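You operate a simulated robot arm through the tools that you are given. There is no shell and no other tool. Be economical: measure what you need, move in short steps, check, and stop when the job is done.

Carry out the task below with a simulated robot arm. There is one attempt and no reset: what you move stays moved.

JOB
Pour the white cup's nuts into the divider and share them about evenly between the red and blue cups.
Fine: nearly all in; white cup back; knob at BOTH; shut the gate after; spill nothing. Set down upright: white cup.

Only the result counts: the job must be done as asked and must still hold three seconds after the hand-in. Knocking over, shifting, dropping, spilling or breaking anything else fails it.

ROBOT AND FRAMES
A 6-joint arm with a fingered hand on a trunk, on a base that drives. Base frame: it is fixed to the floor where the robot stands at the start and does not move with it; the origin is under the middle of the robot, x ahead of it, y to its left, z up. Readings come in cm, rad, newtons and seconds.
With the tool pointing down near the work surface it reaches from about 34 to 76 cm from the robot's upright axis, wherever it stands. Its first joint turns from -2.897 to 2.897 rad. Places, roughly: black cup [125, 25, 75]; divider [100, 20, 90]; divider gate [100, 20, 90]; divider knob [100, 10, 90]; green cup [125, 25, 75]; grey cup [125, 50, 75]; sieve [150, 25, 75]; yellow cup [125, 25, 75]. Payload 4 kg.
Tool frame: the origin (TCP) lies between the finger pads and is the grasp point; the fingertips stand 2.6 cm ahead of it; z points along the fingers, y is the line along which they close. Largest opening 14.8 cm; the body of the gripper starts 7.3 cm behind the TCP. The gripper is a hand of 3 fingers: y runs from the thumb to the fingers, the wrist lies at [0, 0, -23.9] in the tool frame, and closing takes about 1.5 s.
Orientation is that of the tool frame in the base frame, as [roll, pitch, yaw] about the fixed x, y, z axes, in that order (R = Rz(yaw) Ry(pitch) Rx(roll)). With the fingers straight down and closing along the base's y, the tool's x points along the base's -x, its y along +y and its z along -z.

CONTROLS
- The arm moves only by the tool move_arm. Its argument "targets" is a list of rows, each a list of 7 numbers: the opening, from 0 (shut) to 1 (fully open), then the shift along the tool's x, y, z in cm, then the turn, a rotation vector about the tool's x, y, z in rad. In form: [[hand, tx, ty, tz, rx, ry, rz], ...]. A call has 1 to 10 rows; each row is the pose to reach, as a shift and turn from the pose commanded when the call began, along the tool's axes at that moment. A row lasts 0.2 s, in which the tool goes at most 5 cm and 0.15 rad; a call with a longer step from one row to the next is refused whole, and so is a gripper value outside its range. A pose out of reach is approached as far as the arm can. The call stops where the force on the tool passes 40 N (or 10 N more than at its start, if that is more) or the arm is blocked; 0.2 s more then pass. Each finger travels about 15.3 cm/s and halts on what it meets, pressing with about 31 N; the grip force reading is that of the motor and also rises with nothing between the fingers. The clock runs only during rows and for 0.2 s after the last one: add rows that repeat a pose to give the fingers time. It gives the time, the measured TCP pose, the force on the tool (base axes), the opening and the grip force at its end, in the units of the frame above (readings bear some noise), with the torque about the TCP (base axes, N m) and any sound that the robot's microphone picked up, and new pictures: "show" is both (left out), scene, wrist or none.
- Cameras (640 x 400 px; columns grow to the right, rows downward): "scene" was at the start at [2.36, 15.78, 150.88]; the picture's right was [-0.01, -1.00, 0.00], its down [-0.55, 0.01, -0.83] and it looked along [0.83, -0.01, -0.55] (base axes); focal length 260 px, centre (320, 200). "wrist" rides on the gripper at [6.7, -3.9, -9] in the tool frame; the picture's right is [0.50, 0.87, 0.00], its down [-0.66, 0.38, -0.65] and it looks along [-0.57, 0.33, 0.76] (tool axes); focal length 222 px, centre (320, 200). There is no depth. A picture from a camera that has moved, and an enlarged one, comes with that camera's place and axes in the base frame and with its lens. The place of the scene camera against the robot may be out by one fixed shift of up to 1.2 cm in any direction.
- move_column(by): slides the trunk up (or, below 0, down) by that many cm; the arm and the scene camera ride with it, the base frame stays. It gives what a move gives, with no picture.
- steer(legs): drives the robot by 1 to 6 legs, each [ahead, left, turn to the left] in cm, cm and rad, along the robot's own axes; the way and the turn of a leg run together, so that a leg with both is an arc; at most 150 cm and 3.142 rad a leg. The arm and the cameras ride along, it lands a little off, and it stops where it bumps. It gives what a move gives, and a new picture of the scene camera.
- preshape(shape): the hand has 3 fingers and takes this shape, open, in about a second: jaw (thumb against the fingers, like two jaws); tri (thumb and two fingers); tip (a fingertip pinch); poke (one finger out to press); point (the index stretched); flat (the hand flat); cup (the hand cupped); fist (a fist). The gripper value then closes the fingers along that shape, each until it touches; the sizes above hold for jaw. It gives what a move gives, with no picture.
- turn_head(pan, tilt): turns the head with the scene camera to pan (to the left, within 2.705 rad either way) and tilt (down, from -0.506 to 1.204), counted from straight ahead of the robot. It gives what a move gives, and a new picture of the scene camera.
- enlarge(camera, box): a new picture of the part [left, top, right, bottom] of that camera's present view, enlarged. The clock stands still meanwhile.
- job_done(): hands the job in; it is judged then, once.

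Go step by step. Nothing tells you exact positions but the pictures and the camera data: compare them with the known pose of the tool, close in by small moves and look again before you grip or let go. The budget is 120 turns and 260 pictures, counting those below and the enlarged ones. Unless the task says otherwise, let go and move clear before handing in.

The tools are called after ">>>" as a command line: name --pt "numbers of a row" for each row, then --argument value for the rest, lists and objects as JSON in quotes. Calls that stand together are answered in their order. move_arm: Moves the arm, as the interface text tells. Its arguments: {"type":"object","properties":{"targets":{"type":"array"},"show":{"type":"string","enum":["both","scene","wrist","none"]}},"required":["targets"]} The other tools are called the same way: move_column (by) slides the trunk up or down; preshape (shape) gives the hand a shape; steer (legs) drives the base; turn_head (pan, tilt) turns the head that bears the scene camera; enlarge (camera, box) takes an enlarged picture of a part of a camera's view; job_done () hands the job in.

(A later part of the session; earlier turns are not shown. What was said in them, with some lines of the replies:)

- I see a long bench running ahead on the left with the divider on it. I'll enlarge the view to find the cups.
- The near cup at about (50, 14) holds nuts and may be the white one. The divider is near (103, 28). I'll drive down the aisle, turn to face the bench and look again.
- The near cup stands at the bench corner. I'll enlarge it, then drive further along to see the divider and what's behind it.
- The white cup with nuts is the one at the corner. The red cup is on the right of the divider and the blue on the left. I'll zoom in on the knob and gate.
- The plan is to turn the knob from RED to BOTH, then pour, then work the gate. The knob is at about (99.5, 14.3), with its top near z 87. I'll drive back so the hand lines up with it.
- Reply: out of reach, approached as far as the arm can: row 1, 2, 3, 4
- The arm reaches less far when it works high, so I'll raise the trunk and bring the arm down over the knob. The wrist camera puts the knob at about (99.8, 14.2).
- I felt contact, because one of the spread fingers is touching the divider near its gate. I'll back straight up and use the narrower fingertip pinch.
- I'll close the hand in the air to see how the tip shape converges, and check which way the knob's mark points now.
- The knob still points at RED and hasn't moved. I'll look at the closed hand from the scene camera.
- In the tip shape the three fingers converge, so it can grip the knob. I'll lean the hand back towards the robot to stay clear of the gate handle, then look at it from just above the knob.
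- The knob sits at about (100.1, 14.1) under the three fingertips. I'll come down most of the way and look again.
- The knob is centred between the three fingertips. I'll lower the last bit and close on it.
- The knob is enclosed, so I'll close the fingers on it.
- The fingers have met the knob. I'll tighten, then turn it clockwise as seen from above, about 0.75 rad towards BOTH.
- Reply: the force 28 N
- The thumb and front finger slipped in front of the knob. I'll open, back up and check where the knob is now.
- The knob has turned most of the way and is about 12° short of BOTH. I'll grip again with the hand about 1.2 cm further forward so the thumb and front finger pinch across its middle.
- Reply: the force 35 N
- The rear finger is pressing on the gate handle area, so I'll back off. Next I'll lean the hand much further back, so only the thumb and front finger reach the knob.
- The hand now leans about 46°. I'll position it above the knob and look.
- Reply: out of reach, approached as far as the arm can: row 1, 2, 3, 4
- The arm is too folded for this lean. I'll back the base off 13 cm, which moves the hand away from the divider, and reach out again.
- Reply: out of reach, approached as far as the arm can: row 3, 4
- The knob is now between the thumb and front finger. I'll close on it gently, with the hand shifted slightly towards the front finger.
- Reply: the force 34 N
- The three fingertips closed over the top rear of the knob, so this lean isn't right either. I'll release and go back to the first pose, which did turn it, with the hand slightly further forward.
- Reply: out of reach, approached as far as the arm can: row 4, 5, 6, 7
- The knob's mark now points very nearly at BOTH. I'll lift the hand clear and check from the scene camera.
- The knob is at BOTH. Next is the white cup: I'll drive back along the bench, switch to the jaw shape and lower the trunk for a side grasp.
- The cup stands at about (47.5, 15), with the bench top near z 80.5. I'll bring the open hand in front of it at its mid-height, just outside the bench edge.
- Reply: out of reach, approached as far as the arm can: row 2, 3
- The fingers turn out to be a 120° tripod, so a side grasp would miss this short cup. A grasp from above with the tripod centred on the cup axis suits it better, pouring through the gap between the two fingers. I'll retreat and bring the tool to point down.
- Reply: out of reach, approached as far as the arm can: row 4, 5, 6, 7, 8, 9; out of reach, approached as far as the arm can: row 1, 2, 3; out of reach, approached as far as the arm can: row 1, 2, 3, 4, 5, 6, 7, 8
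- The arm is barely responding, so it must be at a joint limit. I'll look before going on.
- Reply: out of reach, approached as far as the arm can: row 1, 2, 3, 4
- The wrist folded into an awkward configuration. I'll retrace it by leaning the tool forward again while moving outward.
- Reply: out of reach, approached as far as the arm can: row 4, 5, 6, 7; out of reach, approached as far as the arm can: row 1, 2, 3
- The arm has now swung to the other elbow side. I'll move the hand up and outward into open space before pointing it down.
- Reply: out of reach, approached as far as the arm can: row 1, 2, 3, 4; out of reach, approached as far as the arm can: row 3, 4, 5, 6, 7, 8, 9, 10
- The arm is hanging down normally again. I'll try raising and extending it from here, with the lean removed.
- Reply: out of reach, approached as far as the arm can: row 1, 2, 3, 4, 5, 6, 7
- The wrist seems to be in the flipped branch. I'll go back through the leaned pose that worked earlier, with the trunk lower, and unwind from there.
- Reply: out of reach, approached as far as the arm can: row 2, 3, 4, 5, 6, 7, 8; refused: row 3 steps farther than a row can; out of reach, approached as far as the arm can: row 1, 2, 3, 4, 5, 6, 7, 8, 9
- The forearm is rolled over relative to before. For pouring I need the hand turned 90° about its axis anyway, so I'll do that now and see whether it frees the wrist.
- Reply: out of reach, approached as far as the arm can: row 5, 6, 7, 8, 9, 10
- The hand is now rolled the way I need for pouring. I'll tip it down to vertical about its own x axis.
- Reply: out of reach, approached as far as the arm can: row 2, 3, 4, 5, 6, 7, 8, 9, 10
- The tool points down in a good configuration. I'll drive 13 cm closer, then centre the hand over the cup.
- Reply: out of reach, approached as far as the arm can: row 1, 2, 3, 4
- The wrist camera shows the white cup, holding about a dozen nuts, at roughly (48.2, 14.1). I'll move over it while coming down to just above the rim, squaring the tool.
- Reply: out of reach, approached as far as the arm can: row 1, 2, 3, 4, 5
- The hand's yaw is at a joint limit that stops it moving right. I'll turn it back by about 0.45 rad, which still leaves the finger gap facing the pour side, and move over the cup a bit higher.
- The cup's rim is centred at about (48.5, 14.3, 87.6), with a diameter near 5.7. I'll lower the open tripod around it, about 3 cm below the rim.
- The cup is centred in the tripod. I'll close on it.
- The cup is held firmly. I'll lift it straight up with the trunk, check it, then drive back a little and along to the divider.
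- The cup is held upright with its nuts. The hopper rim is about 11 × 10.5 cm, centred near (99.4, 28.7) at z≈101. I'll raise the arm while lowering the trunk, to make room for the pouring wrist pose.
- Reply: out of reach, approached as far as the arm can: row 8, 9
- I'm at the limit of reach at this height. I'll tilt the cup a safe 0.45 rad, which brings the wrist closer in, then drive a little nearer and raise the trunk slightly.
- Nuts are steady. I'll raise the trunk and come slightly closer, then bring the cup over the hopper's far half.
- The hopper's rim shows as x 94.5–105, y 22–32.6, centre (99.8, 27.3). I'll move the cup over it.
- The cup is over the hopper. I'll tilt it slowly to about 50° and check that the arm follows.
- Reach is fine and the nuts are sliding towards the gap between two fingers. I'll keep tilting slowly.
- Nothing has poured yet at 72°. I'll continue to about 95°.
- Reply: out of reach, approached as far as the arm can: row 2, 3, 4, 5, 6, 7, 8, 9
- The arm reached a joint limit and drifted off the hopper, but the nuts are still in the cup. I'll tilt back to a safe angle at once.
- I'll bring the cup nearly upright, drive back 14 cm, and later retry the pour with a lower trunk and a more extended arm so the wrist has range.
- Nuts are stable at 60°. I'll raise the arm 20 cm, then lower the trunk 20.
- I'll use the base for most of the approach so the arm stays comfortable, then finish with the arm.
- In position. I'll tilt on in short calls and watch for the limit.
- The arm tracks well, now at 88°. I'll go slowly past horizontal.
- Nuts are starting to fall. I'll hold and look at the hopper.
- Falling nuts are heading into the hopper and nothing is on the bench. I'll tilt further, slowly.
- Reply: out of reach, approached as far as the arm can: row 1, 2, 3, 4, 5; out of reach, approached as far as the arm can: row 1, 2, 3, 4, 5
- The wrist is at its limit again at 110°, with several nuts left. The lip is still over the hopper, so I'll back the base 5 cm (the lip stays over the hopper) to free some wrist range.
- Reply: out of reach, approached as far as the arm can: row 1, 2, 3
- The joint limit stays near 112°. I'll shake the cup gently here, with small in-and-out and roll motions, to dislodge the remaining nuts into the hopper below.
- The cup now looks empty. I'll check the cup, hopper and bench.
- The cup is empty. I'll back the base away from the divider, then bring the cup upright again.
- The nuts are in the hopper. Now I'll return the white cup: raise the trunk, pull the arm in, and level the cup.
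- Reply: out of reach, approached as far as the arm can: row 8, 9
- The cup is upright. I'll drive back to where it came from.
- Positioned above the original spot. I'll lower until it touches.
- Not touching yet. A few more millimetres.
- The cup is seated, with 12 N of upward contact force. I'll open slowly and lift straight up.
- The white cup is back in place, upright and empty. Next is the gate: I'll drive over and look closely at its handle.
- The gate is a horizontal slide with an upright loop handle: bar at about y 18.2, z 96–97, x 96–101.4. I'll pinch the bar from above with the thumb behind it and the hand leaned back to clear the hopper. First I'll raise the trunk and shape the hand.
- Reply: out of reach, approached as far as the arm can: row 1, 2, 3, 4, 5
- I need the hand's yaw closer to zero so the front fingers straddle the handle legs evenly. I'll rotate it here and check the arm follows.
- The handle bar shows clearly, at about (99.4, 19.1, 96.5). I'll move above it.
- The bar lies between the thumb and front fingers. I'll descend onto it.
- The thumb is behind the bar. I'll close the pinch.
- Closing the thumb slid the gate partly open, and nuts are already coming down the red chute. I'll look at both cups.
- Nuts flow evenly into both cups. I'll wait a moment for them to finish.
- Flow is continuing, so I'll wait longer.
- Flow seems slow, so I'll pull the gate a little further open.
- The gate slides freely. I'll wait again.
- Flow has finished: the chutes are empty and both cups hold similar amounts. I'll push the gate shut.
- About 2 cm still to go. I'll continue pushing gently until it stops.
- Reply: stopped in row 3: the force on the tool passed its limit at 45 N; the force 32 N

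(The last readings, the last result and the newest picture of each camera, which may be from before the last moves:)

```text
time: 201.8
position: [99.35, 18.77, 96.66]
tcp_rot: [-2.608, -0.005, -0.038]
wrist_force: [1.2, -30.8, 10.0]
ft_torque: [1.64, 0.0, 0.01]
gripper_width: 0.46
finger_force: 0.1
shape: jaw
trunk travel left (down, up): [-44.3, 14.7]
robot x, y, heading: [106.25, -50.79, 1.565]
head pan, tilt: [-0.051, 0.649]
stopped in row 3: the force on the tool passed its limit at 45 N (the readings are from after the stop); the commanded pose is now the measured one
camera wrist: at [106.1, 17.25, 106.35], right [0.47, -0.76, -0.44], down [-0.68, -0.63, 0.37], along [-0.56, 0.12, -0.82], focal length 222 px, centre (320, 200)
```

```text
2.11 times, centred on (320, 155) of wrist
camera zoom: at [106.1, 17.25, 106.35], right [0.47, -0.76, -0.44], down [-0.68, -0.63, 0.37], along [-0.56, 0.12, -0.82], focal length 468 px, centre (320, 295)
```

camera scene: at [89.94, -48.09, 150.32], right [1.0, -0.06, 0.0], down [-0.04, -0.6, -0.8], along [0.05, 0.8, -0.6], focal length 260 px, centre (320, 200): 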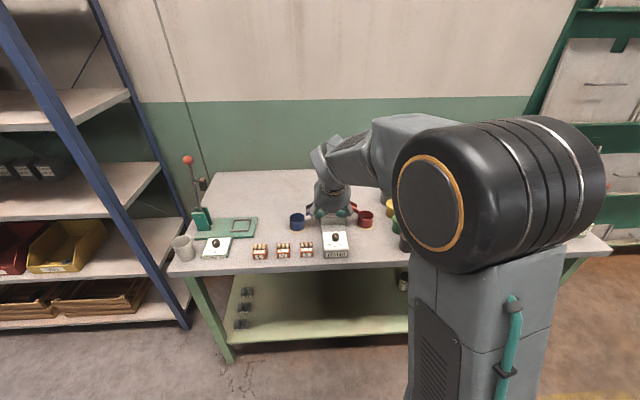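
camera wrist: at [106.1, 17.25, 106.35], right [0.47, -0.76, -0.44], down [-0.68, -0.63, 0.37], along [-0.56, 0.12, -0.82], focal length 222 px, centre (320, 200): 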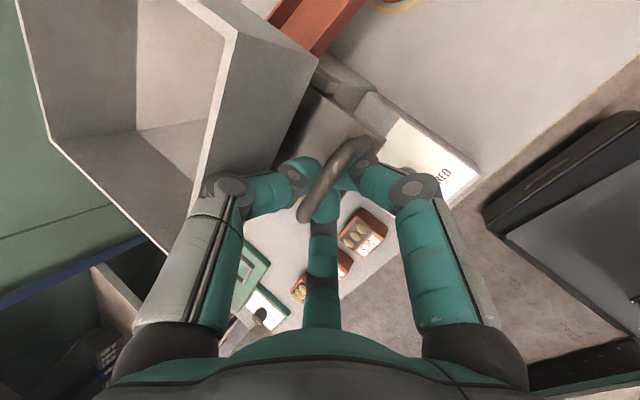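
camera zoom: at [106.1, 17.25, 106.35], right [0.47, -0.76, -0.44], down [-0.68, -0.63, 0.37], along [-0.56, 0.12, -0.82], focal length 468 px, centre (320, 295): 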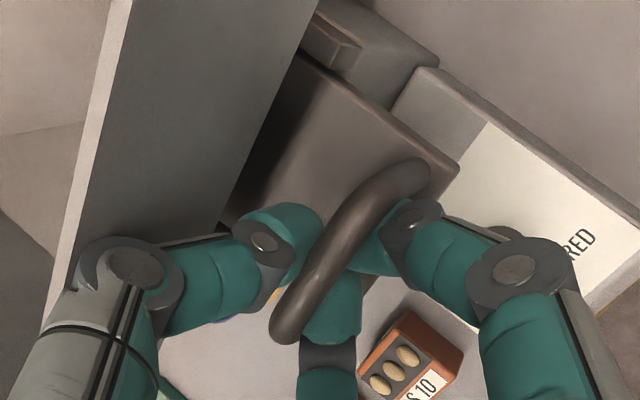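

The thumb is touching the hopper, so I'll stop pushing, release and lift out, then finish from the front.

>>> move_arm --pt "0.15 0 0.5 -0.3 0 0 0" --pt "0.25 0 0.7 -0.4 0 0 0" --pt "0.27 0 0.7 -0.4 0 0 0" --show "wrist"

>>> enlarge --camera "wrist" --box '[220, 60, 420, 250]'

```text
time: 202.6
position: [99.46, 18.17, 96.24]
tcp_rot: [-2.611, -0.006, -0.039]
wrist_force: [0.9, -31.7, -14.5]
ft_torque: [1.04, -0.03, -0.02]
gripper_width: 3.13
finger_force: 0.1
shape: jaw
trunk travel left (down, up): [-44.3, 14.7]
robot x, y, heading: [105.98, -50.74, 1.558]
head pan, tilt: [-0.051, 0.649]
camera wrist: at [106.09, 16.67, 106.09], right [0.47, -0.77, -0.43], down [-0.68, -0.63, 0.37], along [-0.56, 0.12, -0.82], focal length 222 px, centre (320, 200)
```

wrist: 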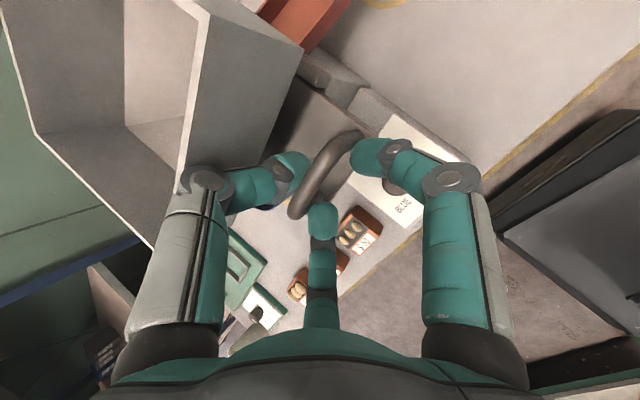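

```text
2.11 times, centred on (320, 155) of wrist
camera zoom: at [106.09, 16.67, 106.09], right [0.47, -0.77, -0.43], down [-0.68, -0.63, 0.37], along [-0.56, 0.12, -0.82], focal length 468 px, centre (320, 295)
```

zoom: 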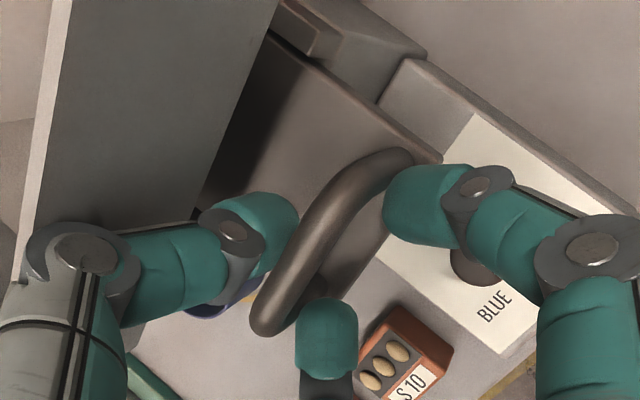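

>>> move_arm --pt "0.16 0 0 0 0 0 0" --pt "0.16 0 -0.25 -0.42 0 0 0" --pt "0.16 0 -0.8 -1.3 0 0 0" --pt "0.16 0 -1.5 -2.6 0 0 0" --pt "0.16 0 -2.6 -4.3 0 0 0" --pt "0.16 0 -3.6 -6 0 0 0"

>>> enlarge --camera "wrist" --box '[220, 60, 420, 250]'

>>> enlarge --camera "scene" --box '[270, 150, 400, 260]'

```text
time: 203.5
position: [99.45, 18.05, 96.86]
tcp_rot: [-2.634, -0.009, -0.042]
wrist_force: [0.7, -2.2, -25.8]
ft_torque: [-0.05, -0.03, 0.01]
gripper_width: 0.46
finger_force: 31.2
shape: jaw
trunk travel left (down, up): [-44.3, 14.7]
robot x, y, heading: [105.79, -50.43, 1.559]
head pan, tilt: [-0.051, 0.649]
stopped in row 4: the force on the tool passed its limit at 52 N (the readings are from after the stop); the commanded pose is now the measured one
camera scene: at [89.92, -47.93, 150.29], right [1.0, -0.06, 0.0], down [-0.04, -0.6, -0.8], along [0.05, 0.79, -0.61], focal length 260 px, centre (320, 200)
camera wrist: at [106.08, 16.83, 106.61], right [0.47, -0.78, -0.42], down [-0.68, -0.62, 0.38], along [-0.55, 0.1, -0.83], focal length 222 px, centre (320, 200)
```

scene: 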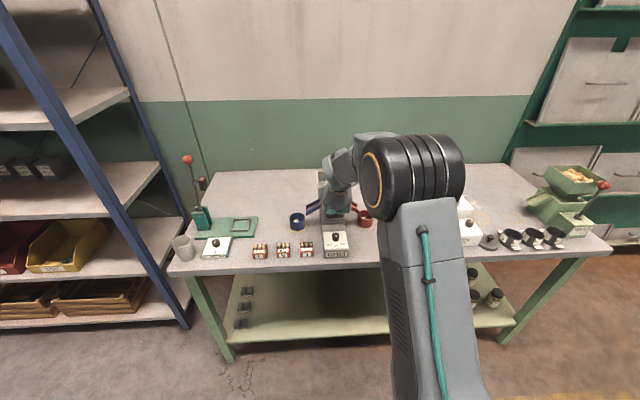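
wrist: 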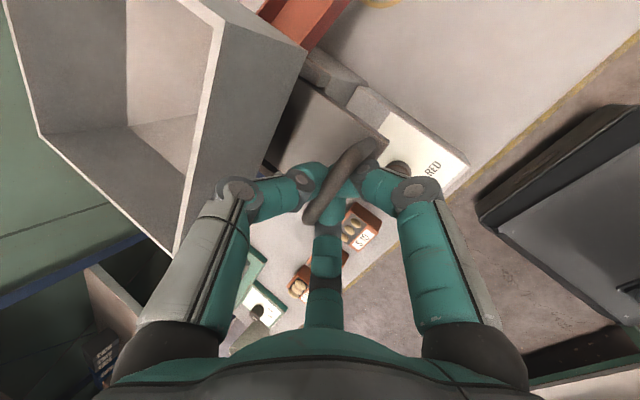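

```text
2.11 times, centred on (320, 155) of wrist
camera zoom: at [106.08, 16.83, 106.61], right [0.47, -0.78, -0.42], down [-0.68, -0.62, 0.38], along [-0.55, 0.1, -0.83], focal length 468 px, centre (320, 295)
```

zoom: 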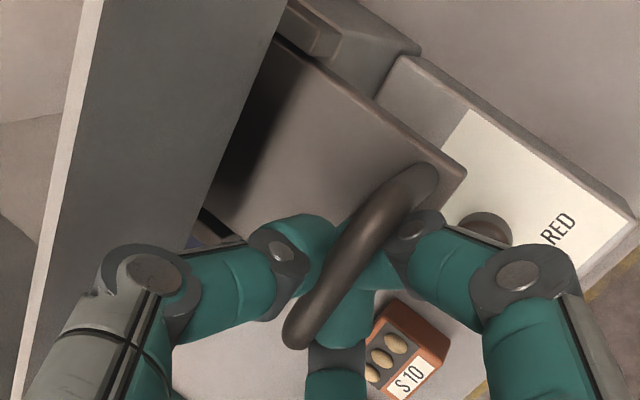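

```text
3.64 times, centred on (335, 205) of scene
camera zoom: at [89.92, -47.93, 150.29], right [1.0, -0.06, 0.0], down [-0.04, -0.6, -0.8], along [0.05, 0.79, -0.61], focal length 944 px, centre (266, 182)
```

zoom: 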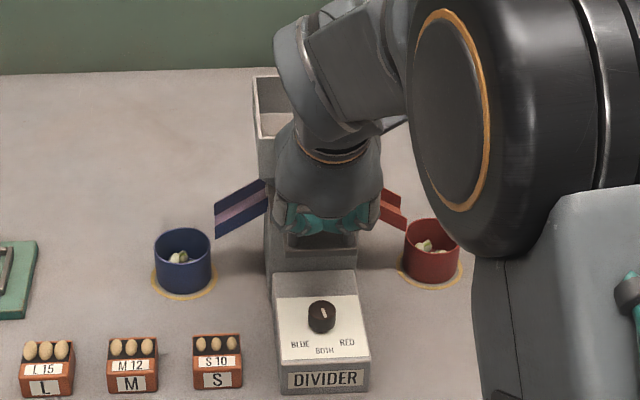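

Closing again hooked the bar, so I shouldn't lift like that. I'll lower slightly, pull back 2 cm (the hopper is empty, so the gate may move), then open wide enough and lift out.

>>> move_arm --pt "0.12 0 0.2 0.34 0 0 0" --pt "0.1 0 0.8 0 0 0 0" --pt "0.1 0 1.4 -0.35 0 0 0" --pt "0.1 0 1.92 -0.69 0 0 0" --pt "0.2 0 1.92 -0.69 0 0 0" --pt "0.3 0 1.92 -0.69 0 0 0" --pt "0.3 0 1.92 -0.69 0 0 0" --show "wrist"

>>> enlarge --camera "wrist" --box '[220, 60, 420, 250]'

```text
time: 205.1
position: [99.31, 16.2, 97.04]
tcp_rot: [-2.622, -0.007, -0.038]
wrist_force: [-0.3, -0.3, -0.7]
ft_torque: [0.01, 0.0, -0.02]
gripper_width: 4.39
finger_force: 0.0
shape: jaw
trunk travel left (down, up): [-44.3, 14.7]
robot x, y, heading: [106.4, -50.63, 1.561]
head pan, tilt: [-0.051, 0.649]
camera wrist: at [105.97, 14.84, 106.79], right [0.47, -0.77, -0.43], down [-0.68, -0.63, 0.37], along [-0.56, 0.11, -0.82], focal length 222 px, centre (320, 200)
```

wrist: 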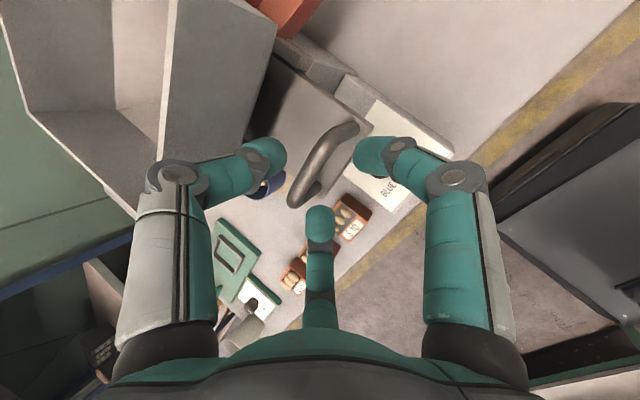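

```text
2.11 times, centred on (320, 155) of wrist
camera zoom: at [105.97, 14.84, 106.79], right [0.47, -0.77, -0.43], down [-0.68, -0.63, 0.37], along [-0.56, 0.11, -0.82], focal length 468 px, centre (320, 295)
```

zoom: 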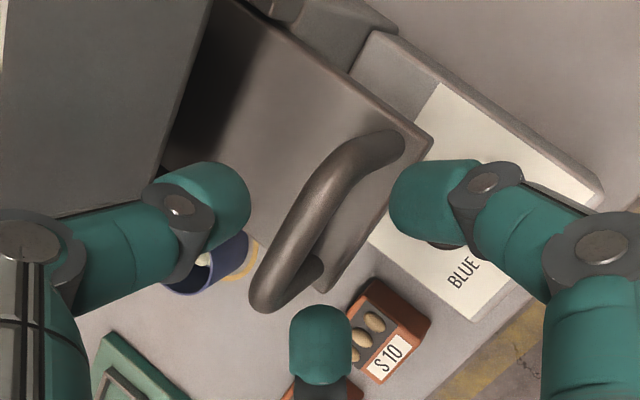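

The hand is free. I'll lift out, move in front, close the fingers, and look at the gate.

>>> move_arm --pt "0.3 0 -1.5 -2.6 0 0 0" --pt "0.3 0 -3.08 -5.15 0 0 0" --pt "0.3 0 -1 -6.5 0 0 0" --pt "0.2 0 2 -8.2 0 0 0" --pt "0.1 0 5 -9.5 0 0 0" --pt "0.05 0 5 -9.5 0 0 0" --pt "0.05 0 5 -9.5 0 0 0" --show "wrist"

>>> enlarge --camera "wrist" --box '[180, 0, 400, 170]'

>>> enlarge --camera "scene" --box '[270, 150, 400, 260]'

```text
time: 206.7
position: [98.87, 7.13, 102.82]
tcp_rot: [-2.625, -0.01, -0.04]
wrist_force: [-0.1, -0.4, -0.4]
ft_torque: [0.0, 0.01, 0.01]
gripper_width: 0.78
finger_force: 0.1
shape: jaw
trunk travel left (down, up): [-44.3, 14.7]
robot x, y, heading: [105.92, -50.63, 1.558]
head pan, tilt: [-0.051, 0.649]
camera wrist: at [105.56, 5.81, 112.66], right [0.47, -0.77, -0.43], down [-0.68, -0.63, 0.37], along [-0.56, 0.11, -0.82], focal length 222 px, centre (320, 200)
```

wrist: 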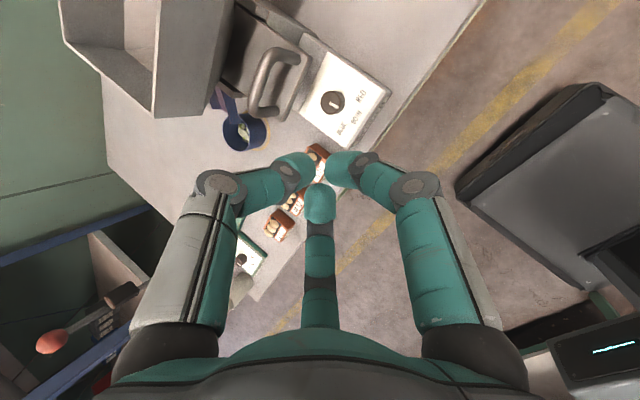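

```text
2.35 times, centred on (290, 85) of wrist
camera zoom: at [105.56, 5.81, 112.66], right [0.47, -0.77, -0.43], down [-0.68, -0.63, 0.37], along [-0.56, 0.11, -0.82], focal length 523 px, centre (391, 471)
```

zoom: 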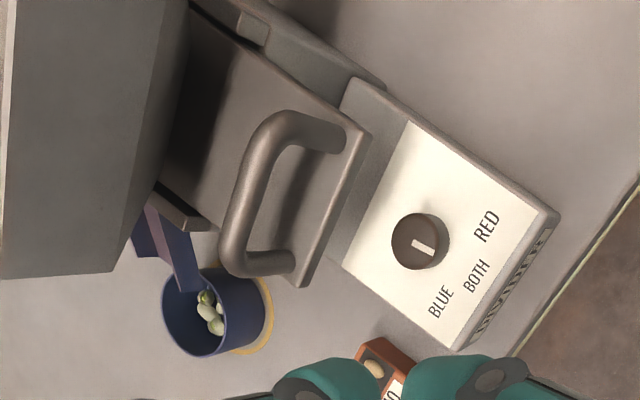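

```text
3.64 times, centred on (335, 205) of scene
camera zoom: at [89.94, -48.11, 150.31], right [1.0, -0.06, 0.0], down [-0.04, -0.6, -0.8], along [0.05, 0.8, -0.6], focal length 944 px, centre (266, 182)
```

zoom: 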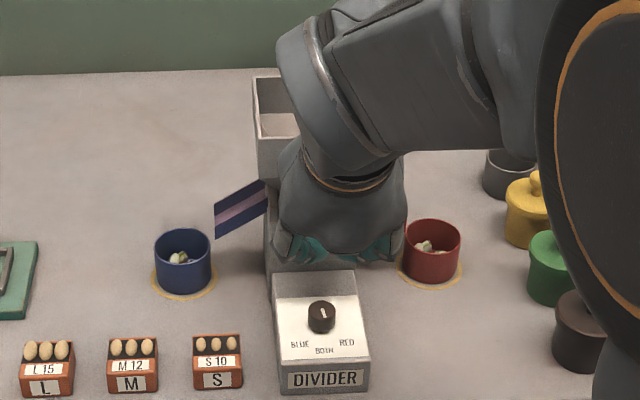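

The gate sticks out about 2 cm and the knob is still at BOTH. I'll push the bar from the front with closed fingertips at bar height.

>>> move_arm --pt "0.0 0.2 -0.8 2.1 0 0 0" --pt "0.0 0.4 -1.7 4.2 0 0 0" --pt "0.0 0.6 -2.6 6.2 0 0 0" --pt "0.0 0.6 -2.6 6.2 0 0 0" --show "wrist"

>>> enlarge --camera "wrist" --box '[220, 40, 420, 230]'

>>> enlarge --camera "scene" --box '[300, 170, 370, 240]'

```text
time: 207.7
position: [99.71, 12.49, 98.69]
tcp_rot: [-2.623, -0.008, -0.038]
wrist_force: [0.1, 0.3, 0.0]
ft_torque: [0.02, -0.01, 0.0]
gripper_width: 0.0
finger_force: 30.8
shape: jaw
trunk travel left (down, up): [-44.3, 14.7]
robot x, y, heading: [106.03, -50.28, 1.566]
head pan, tilt: [-0.051, 0.649]
camera wrist: at [106.5, 11.21, 108.43], right [0.47, -0.77, -0.43], down [-0.68, -0.63, 0.37], along [-0.56, 0.11, -0.82], focal length 222 px, centre (320, 200)
```

wrist: 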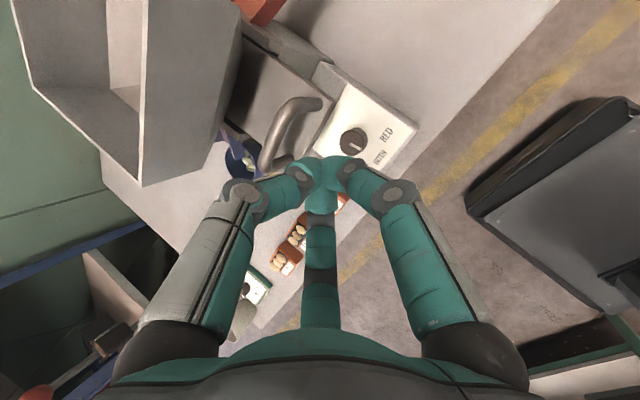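

```text
2.11 times, centred on (320, 135) of wrist
camera zoom: at [106.5, 11.21, 108.43], right [0.47, -0.77, -0.43], down [-0.68, -0.63, 0.37], along [-0.56, 0.11, -0.82], focal length 468 px, centre (320, 337)
```

zoom: 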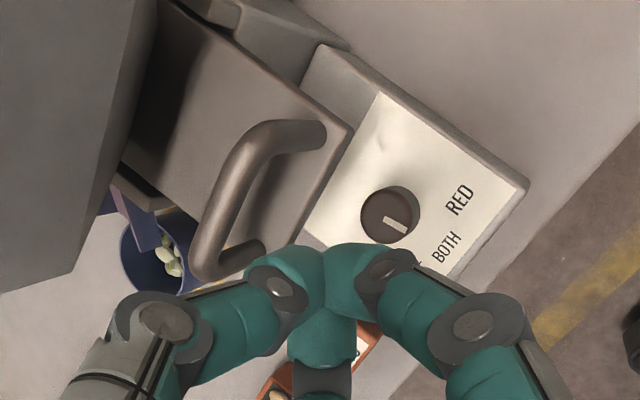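

```text
5.71 times, centred on (335, 205) of scene
camera zoom: at [89.94, -48.1, 150.31], right [1.0, -0.06, 0.0], down [-0.04, -0.6, -0.8], along [0.05, 0.8, -0.6], focal length 1484 px, centre (234, 171)
```

zoom: 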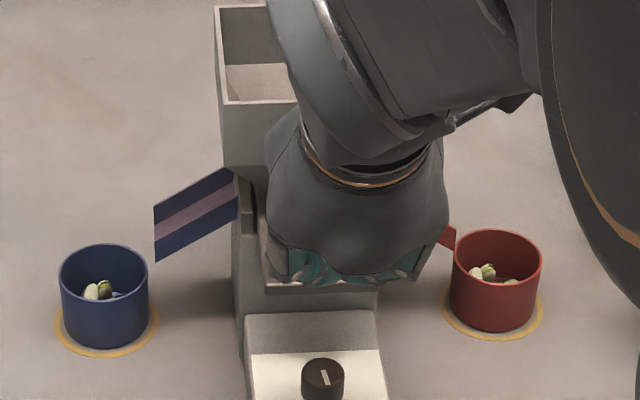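

>>> move_arm --pt "0.0 0.3 -0.86 0.51 0 0 0" --pt "0.0 0.4 -1.72 1.03 0 0 0" --pt "0.0 0.4 -2.36 1.41 0 0 0" --pt "0.0 0.4 -2.8 1.67 0 0 0" --pt "0.0 0.4 -3.22 1.92 0 0 0" --pt "0.0 0.4 -3.22 1.92 0 0 0" --show "wrist"

>>> enlarge --camera "wrist" --box '[220, 40, 420, 230]'

```text
time: 209.1
position: [100.29, 16.06, 98.76]
tcp_rot: [-2.62, -0.007, -0.039]
wrist_force: [-0.3, 0.3, 1.9]
ft_torque: [0.03, 0.0, 0.02]
gripper_width: 0.0
finger_force: 31.6
shape: jaw
trunk travel left (down, up): [-44.3, 14.7]
robot x, y, heading: [106.22, -50.59, 1.562]
head pan, tilt: [-0.051, 0.649]
camera wrist: at [106.97, 14.82, 108.5], right [0.47, -0.77, -0.43], down [-0.68, -0.63, 0.37], along [-0.56, 0.11, -0.82], focal length 222 px, centre (320, 200)
```

wrist: 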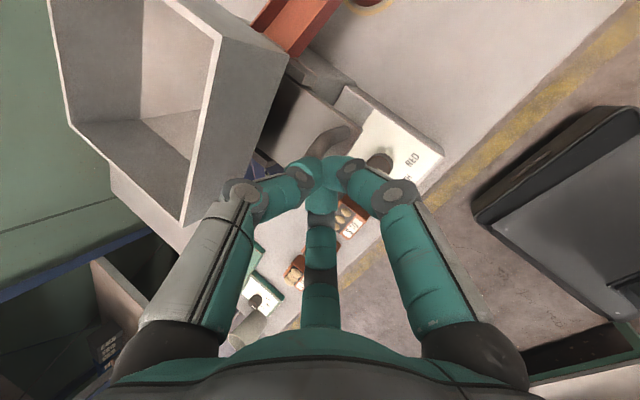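

```text
2.11 times, centred on (320, 135) of wrist
camera zoom: at [106.97, 14.82, 108.5], right [0.47, -0.77, -0.43], down [-0.68, -0.63, 0.37], along [-0.56, 0.11, -0.82], focal length 468 px, centre (320, 337)
```

zoom: 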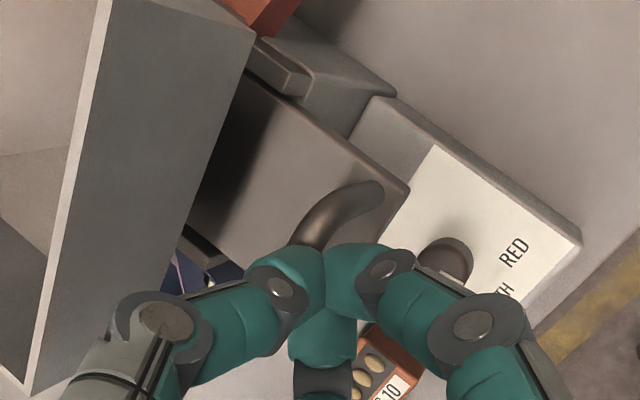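

The tips ride over the bar. I'll back off, go 1.5 cm lower and push again.

>>> move_arm --pt "0.0 0 0.86 -0.51 0 0 0" --pt "0.0 0 2.15 -1.28 0 0 0" --pt "0.0 0 2.9 0 0 0 0" --pt "0.0 0 2.2 0.45 0 0 0" --pt "0.0 0 1.3 0.97 0 0 0" --pt "0.0 0 0.9 1.2 0 0 0" --show "wrist"

>>> enlarge --camera "wrist" --box '[220, 40, 420, 230]'

```text
time: 210.5
position: [100.35, 15.96, 97.11]
tcp_rot: [-2.624, -0.009, -0.039]
wrist_force: [0.1, -1.3, -0.1]
ft_torque: [-0.01, 0.0, 0.0]
gripper_width: 0.01
finger_force: 30.7
shape: jaw
trunk travel left (down, up): [-44.3, 14.7]
robot x, y, heading: [106.15, -50.57, 1.566]
head pan, tilt: [-0.051, 0.649]
camera wrist: at [106.95, 14.62, 106.86], right [0.47, -0.77, -0.42], down [-0.68, -0.63, 0.37], along [-0.56, 0.11, -0.82], focal length 222 px, centre (320, 200)
```

wrist: 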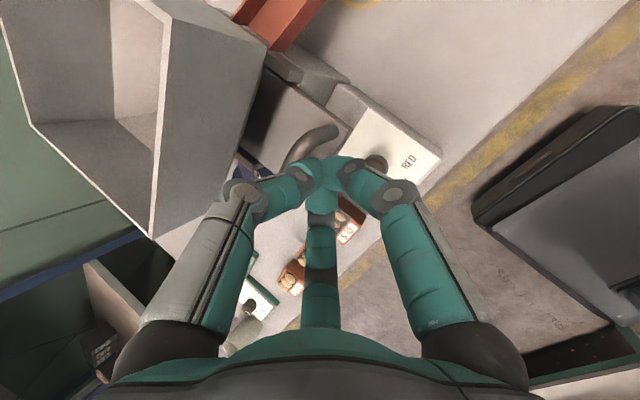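

```text
2.11 times, centred on (320, 135) of wrist
camera zoom: at [106.95, 14.62, 106.86], right [0.47, -0.77, -0.42], down [-0.68, -0.63, 0.37], along [-0.56, 0.11, -0.82], focal length 468 px, centre (320, 337)
```

zoom: 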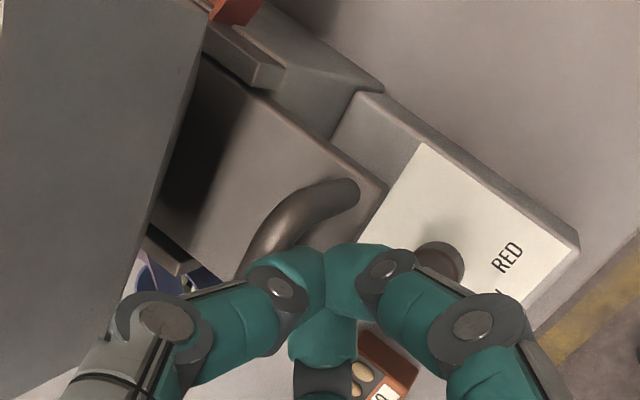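

Now it's pressing against the bar's front. I'll push on.

>>> move_arm --pt "0.0 0 -0.43 0.26 0 0 0" --pt "0.0 0 -0.86 0.51 0 0 0" --pt "0.0 0 -1.29 0.77 0 0 0" --pt "0.0 0 -1.6 0.95 0 0 0" --pt "0.0 0 -1.6 0.95 0 0 0" --show "wrist"

>>> enlarge --camera "wrist" --box '[220, 40, 420, 230]'

```text
time: 211.7
position: [100.35, 17.61, 97.2]
tcp_rot: [-2.623, -0.009, -0.04]
wrist_force: [-0.1, -22.1, 2.2]
ft_torque: [-0.17, 0.02, 0.02]
gripper_width: 0.0
finger_force: 31.1
shape: jaw
trunk travel left (down, up): [-44.3, 14.7]
robot x, y, heading: [105.9, -50.72, 1.564]
head pan, tilt: [-0.051, 0.649]
camera wrist: at [107.03, 16.26, 106.99], right [0.47, -0.77, -0.43], down [-0.68, -0.63, 0.37], along [-0.56, 0.11, -0.82], focal length 222 px, centre (320, 200)
```

wrist: 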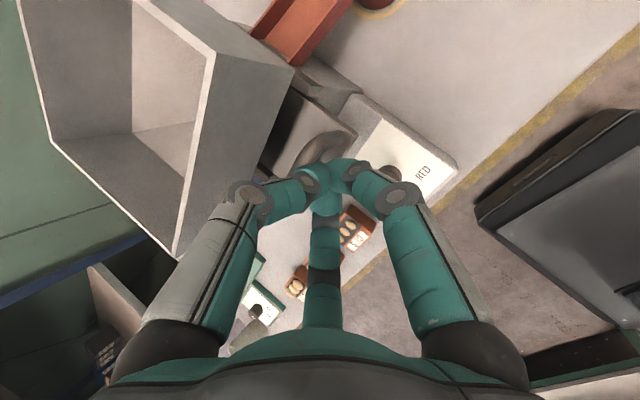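

```text
2.11 times, centred on (320, 135) of wrist
camera zoom: at [107.03, 16.26, 106.99], right [0.47, -0.77, -0.43], down [-0.68, -0.63, 0.37], along [-0.56, 0.11, -0.82], focal length 468 px, centre (320, 337)
```

zoom: 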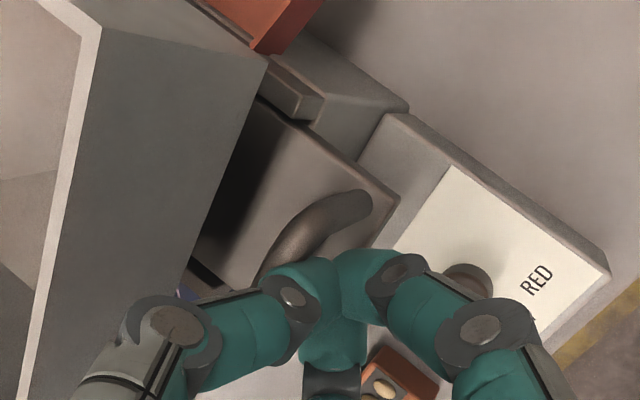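

Resistance is 22 N right at the tips, so the slide should be at its stop. I'll back off and compare it with the original closed view.

>>> move_arm --pt "0.0 0 1.3 -0.77 0 0 0" --pt "0.0 0 3.9 -2.3 0 0 0" --pt "0.0 -1 3 -6 0 0 0" --pt "0.0 -2.5 3.8 -9.5 0 0 0" --pt "0.0 -3.8 4.6 -12.4 0 0 0" --pt "0.0 -3.8 4.6 -12.4 0 0 0" --show "wrist"

>>> enlarge --camera "wrist" --box '[230, 0, 350, 110]'

```text
time: 213.1
position: [96.12, 7.94, 105.81]
tcp_rot: [-2.623, -0.009, -0.04]
wrist_force: [-0.2, -0.4, -0.6]
ft_torque: [0.01, -0.03, 0.01]
gripper_width: 0.0
finger_force: 30.8
shape: jaw
trunk travel left (down, up): [-44.3, 14.7]
robot x, y, heading: [106.64, -50.61, 1.561]
head pan, tilt: [-0.051, 0.649]
camera wrist: at [102.76, 6.48, 115.49], right [0.47, -0.77, -0.43], down [-0.68, -0.63, 0.37], along [-0.56, 0.11, -0.82], focal length 222 px, centre (320, 200)
```

wrist: 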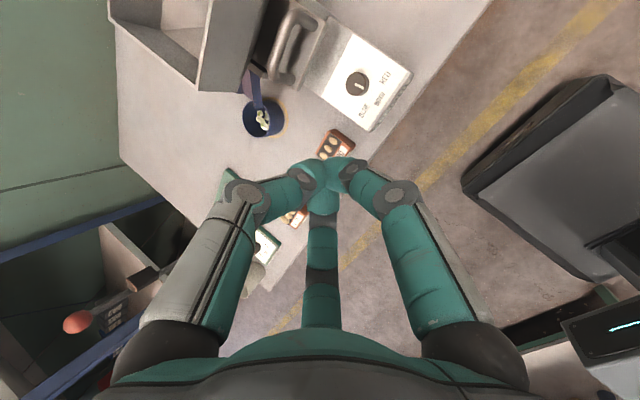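

```text
3.64 times, centred on (290, 55) of wrist
camera zoom: at [102.76, 6.48, 115.49], right [0.47, -0.77, -0.43], down [-0.68, -0.63, 0.37], along [-0.56, 0.11, -0.82], focal length 808 px, centre (429, 727)
```

zoom: 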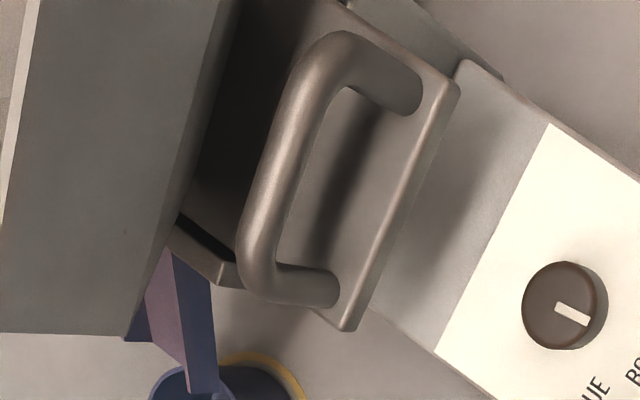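

The contact torque puts the stop at bar height, so the gate is fully home. I'll move the hand clear and check everything.

>>> move_arm --pt "0.2 0 2 -4 0 0 0" --pt "0.5 0 4 -8 0 0 0" --pt "0.5 0 4 -8 0 0 0" --show "none"

>>> steer --legs '[[-14, 0, 0], [0, -20, 0]]'

>>> enlarge --camera "scene" --box '[230, 150, 350, 260]'

>>> enlarge --camera "scene" --box '[255, 185, 325, 235]'

```text
time: 213.9
position: [95.96, 0.41, 110.69]
tcp_rot: [-2.623, -0.008, -0.037]
wrist_force: [-0.5, -0.2, 0.5]
ft_torque: [0.01, 0.02, 0.01]
gripper_width: 7.33
finger_force: 0.0
shape: jaw
trunk travel left (down, up): [-44.3, 14.7]
robot x, y, heading: [106.15, -50.89, 1.566]
head pan, tilt: [-0.051, 0.649]
```

```text
time: 216.4
position: [115.0, -13.59, 110.68]
tcp_rot: [-2.623, -0.009, -0.035]
wrist_force: [-0.7, 0.2, -0.1]
ft_torque: [0.01, -0.01, 0.0]
gripper_width: 7.34
finger_force: 0.0
shape: jaw
trunk travel left (down, up): [-44.3, 14.7]
robot x, y, heading: [125.48, -64.65, 1.57]
head pan, tilt: [-0.051, 0.649]
camera scene: at [109.32, -62.28, 150.31], right [1.0, -0.05, 0.0], down [-0.03, -0.6, -0.8], along [0.04, 0.8, -0.6], focal length 260 px, centre (320, 200)
```

scene: 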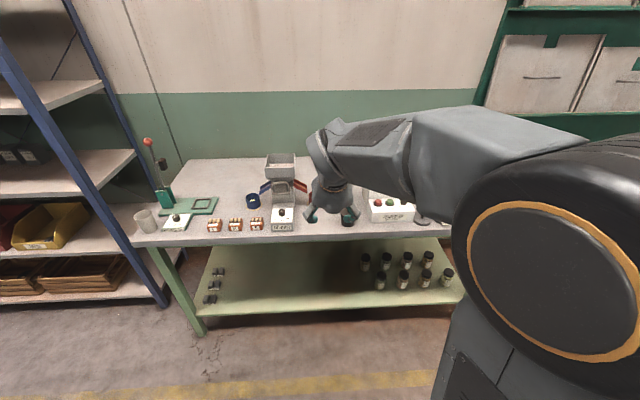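

```text
3.64 times, centred on (290, 205) of scene
camera zoom: at [109.32, -62.28, 150.31], right [1.0, -0.05, 0.0], down [-0.03, -0.6, -0.8], along [0.04, 0.8, -0.6], focal length 944 px, centre (429, 182)
```

zoom: 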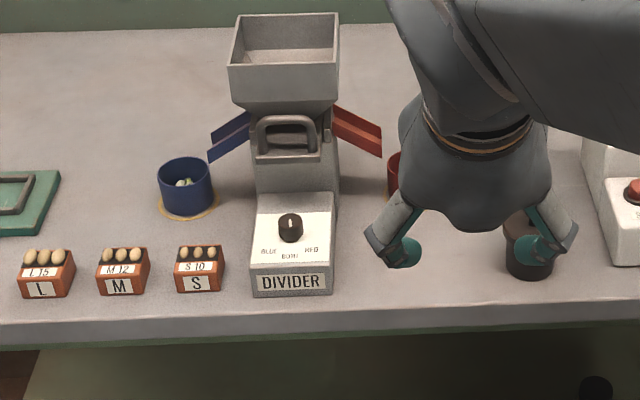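

```text
8.00 times, centred on (290, 210) of scene
camera zoom: at [109.32, -62.28, 150.31], right [1.0, -0.05, 0.0], down [-0.03, -0.6, -0.8], along [0.04, 0.8, -0.6], focal length 2077 px, centre (560, 120)
```

zoom: 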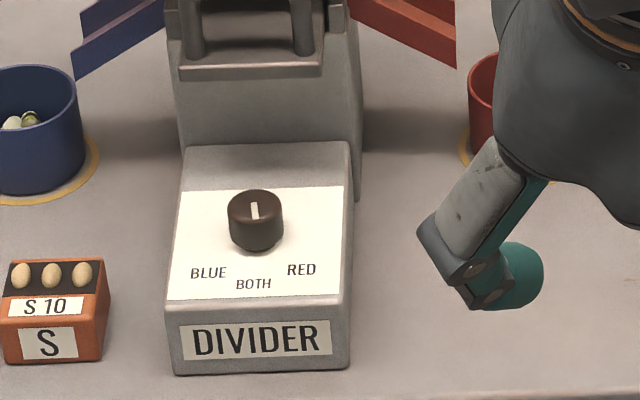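

The knob reads BOTH, the gate is in and the blue cup has nuts. I'll do a last check of the red cup and the bench for strays.

>>> steer --legs '[[0, -22, 0]]'

>>> enlarge --camera "scene" --box '[180, 150, 300, 250]'

>>> enlarge --camera "scene" --box '[60, 130, 220, 250]'

```text
time: 218.1
position: [137.04, -13.76, 110.77]
tcp_rot: [-2.623, -0.007, -0.035]
wrist_force: [-0.3, -0.1, 0.6]
ft_torque: [0.01, 0.02, -0.01]
gripper_width: 7.35
finger_force: 0.1
shape: jaw
trunk travel left (down, up): [-44.3, 14.7]
robot x, y, heading: [147.37, -64.4, 1.567]
head pan, tilt: [-0.051, 0.649]
camera scene: at [131.35, -62.35, 150.31], right [1.0, -0.05, 0.0], down [-0.03, -0.6, -0.8], along [0.04, 0.8, -0.6], focal length 260 px, centre (320, 200)
```

scene: 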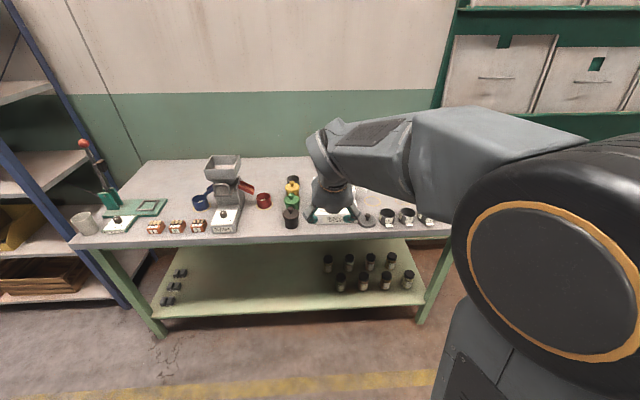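

```text
4.00 times, centred on (240, 200) of scene
camera zoom: at [131.35, -62.35, 150.31], right [1.0, -0.05, 0.0], down [-0.03, -0.6, -0.8], along [0.04, 0.8, -0.6], focal length 1039 px, centre (640, 200)
```

zoom: 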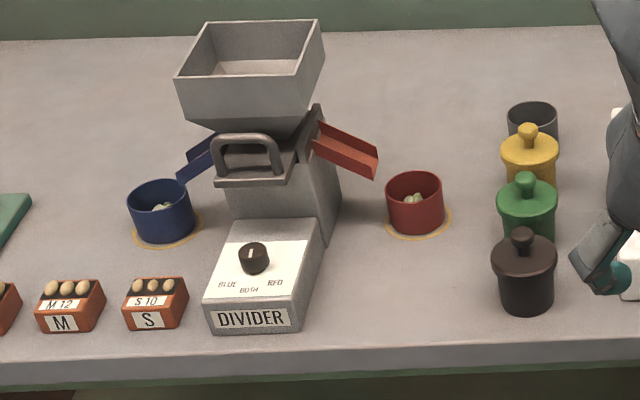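

```text
3.33 times, centred on (140, 190) of scene
camera zoom: at [131.35, -62.35, 150.31], right [1.0, -0.05, 0.0], down [-0.03, -0.6, -0.8], along [0.04, 0.8, -0.6], focal length 866 px, centre (920, 233)
```

zoom: 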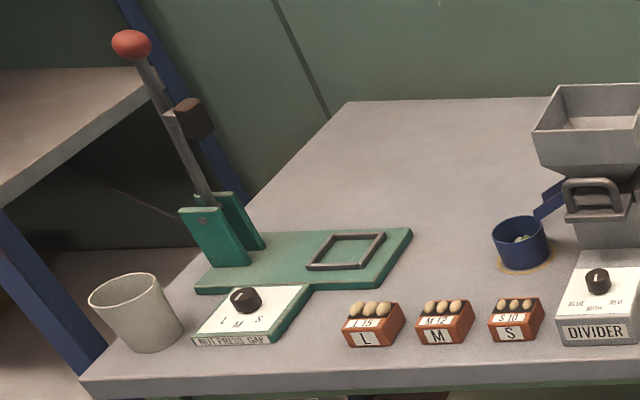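

>>> job_done

```text
The job is handed in.
```

I poured the white cup's nuts into the divider, and they split about evenly between the red and blue cups. The white cup looked empty and is back upright in its place. No spilled nuts showed on the bench.

- **Knob:** it points at BOTH, but looked up to about 10° off towards RED. Nuts ran down both chutes.
- **Gate:** I pushed it shut until it hit its stop. A comparison with the starting view suggested it could still be about 2 mm out.
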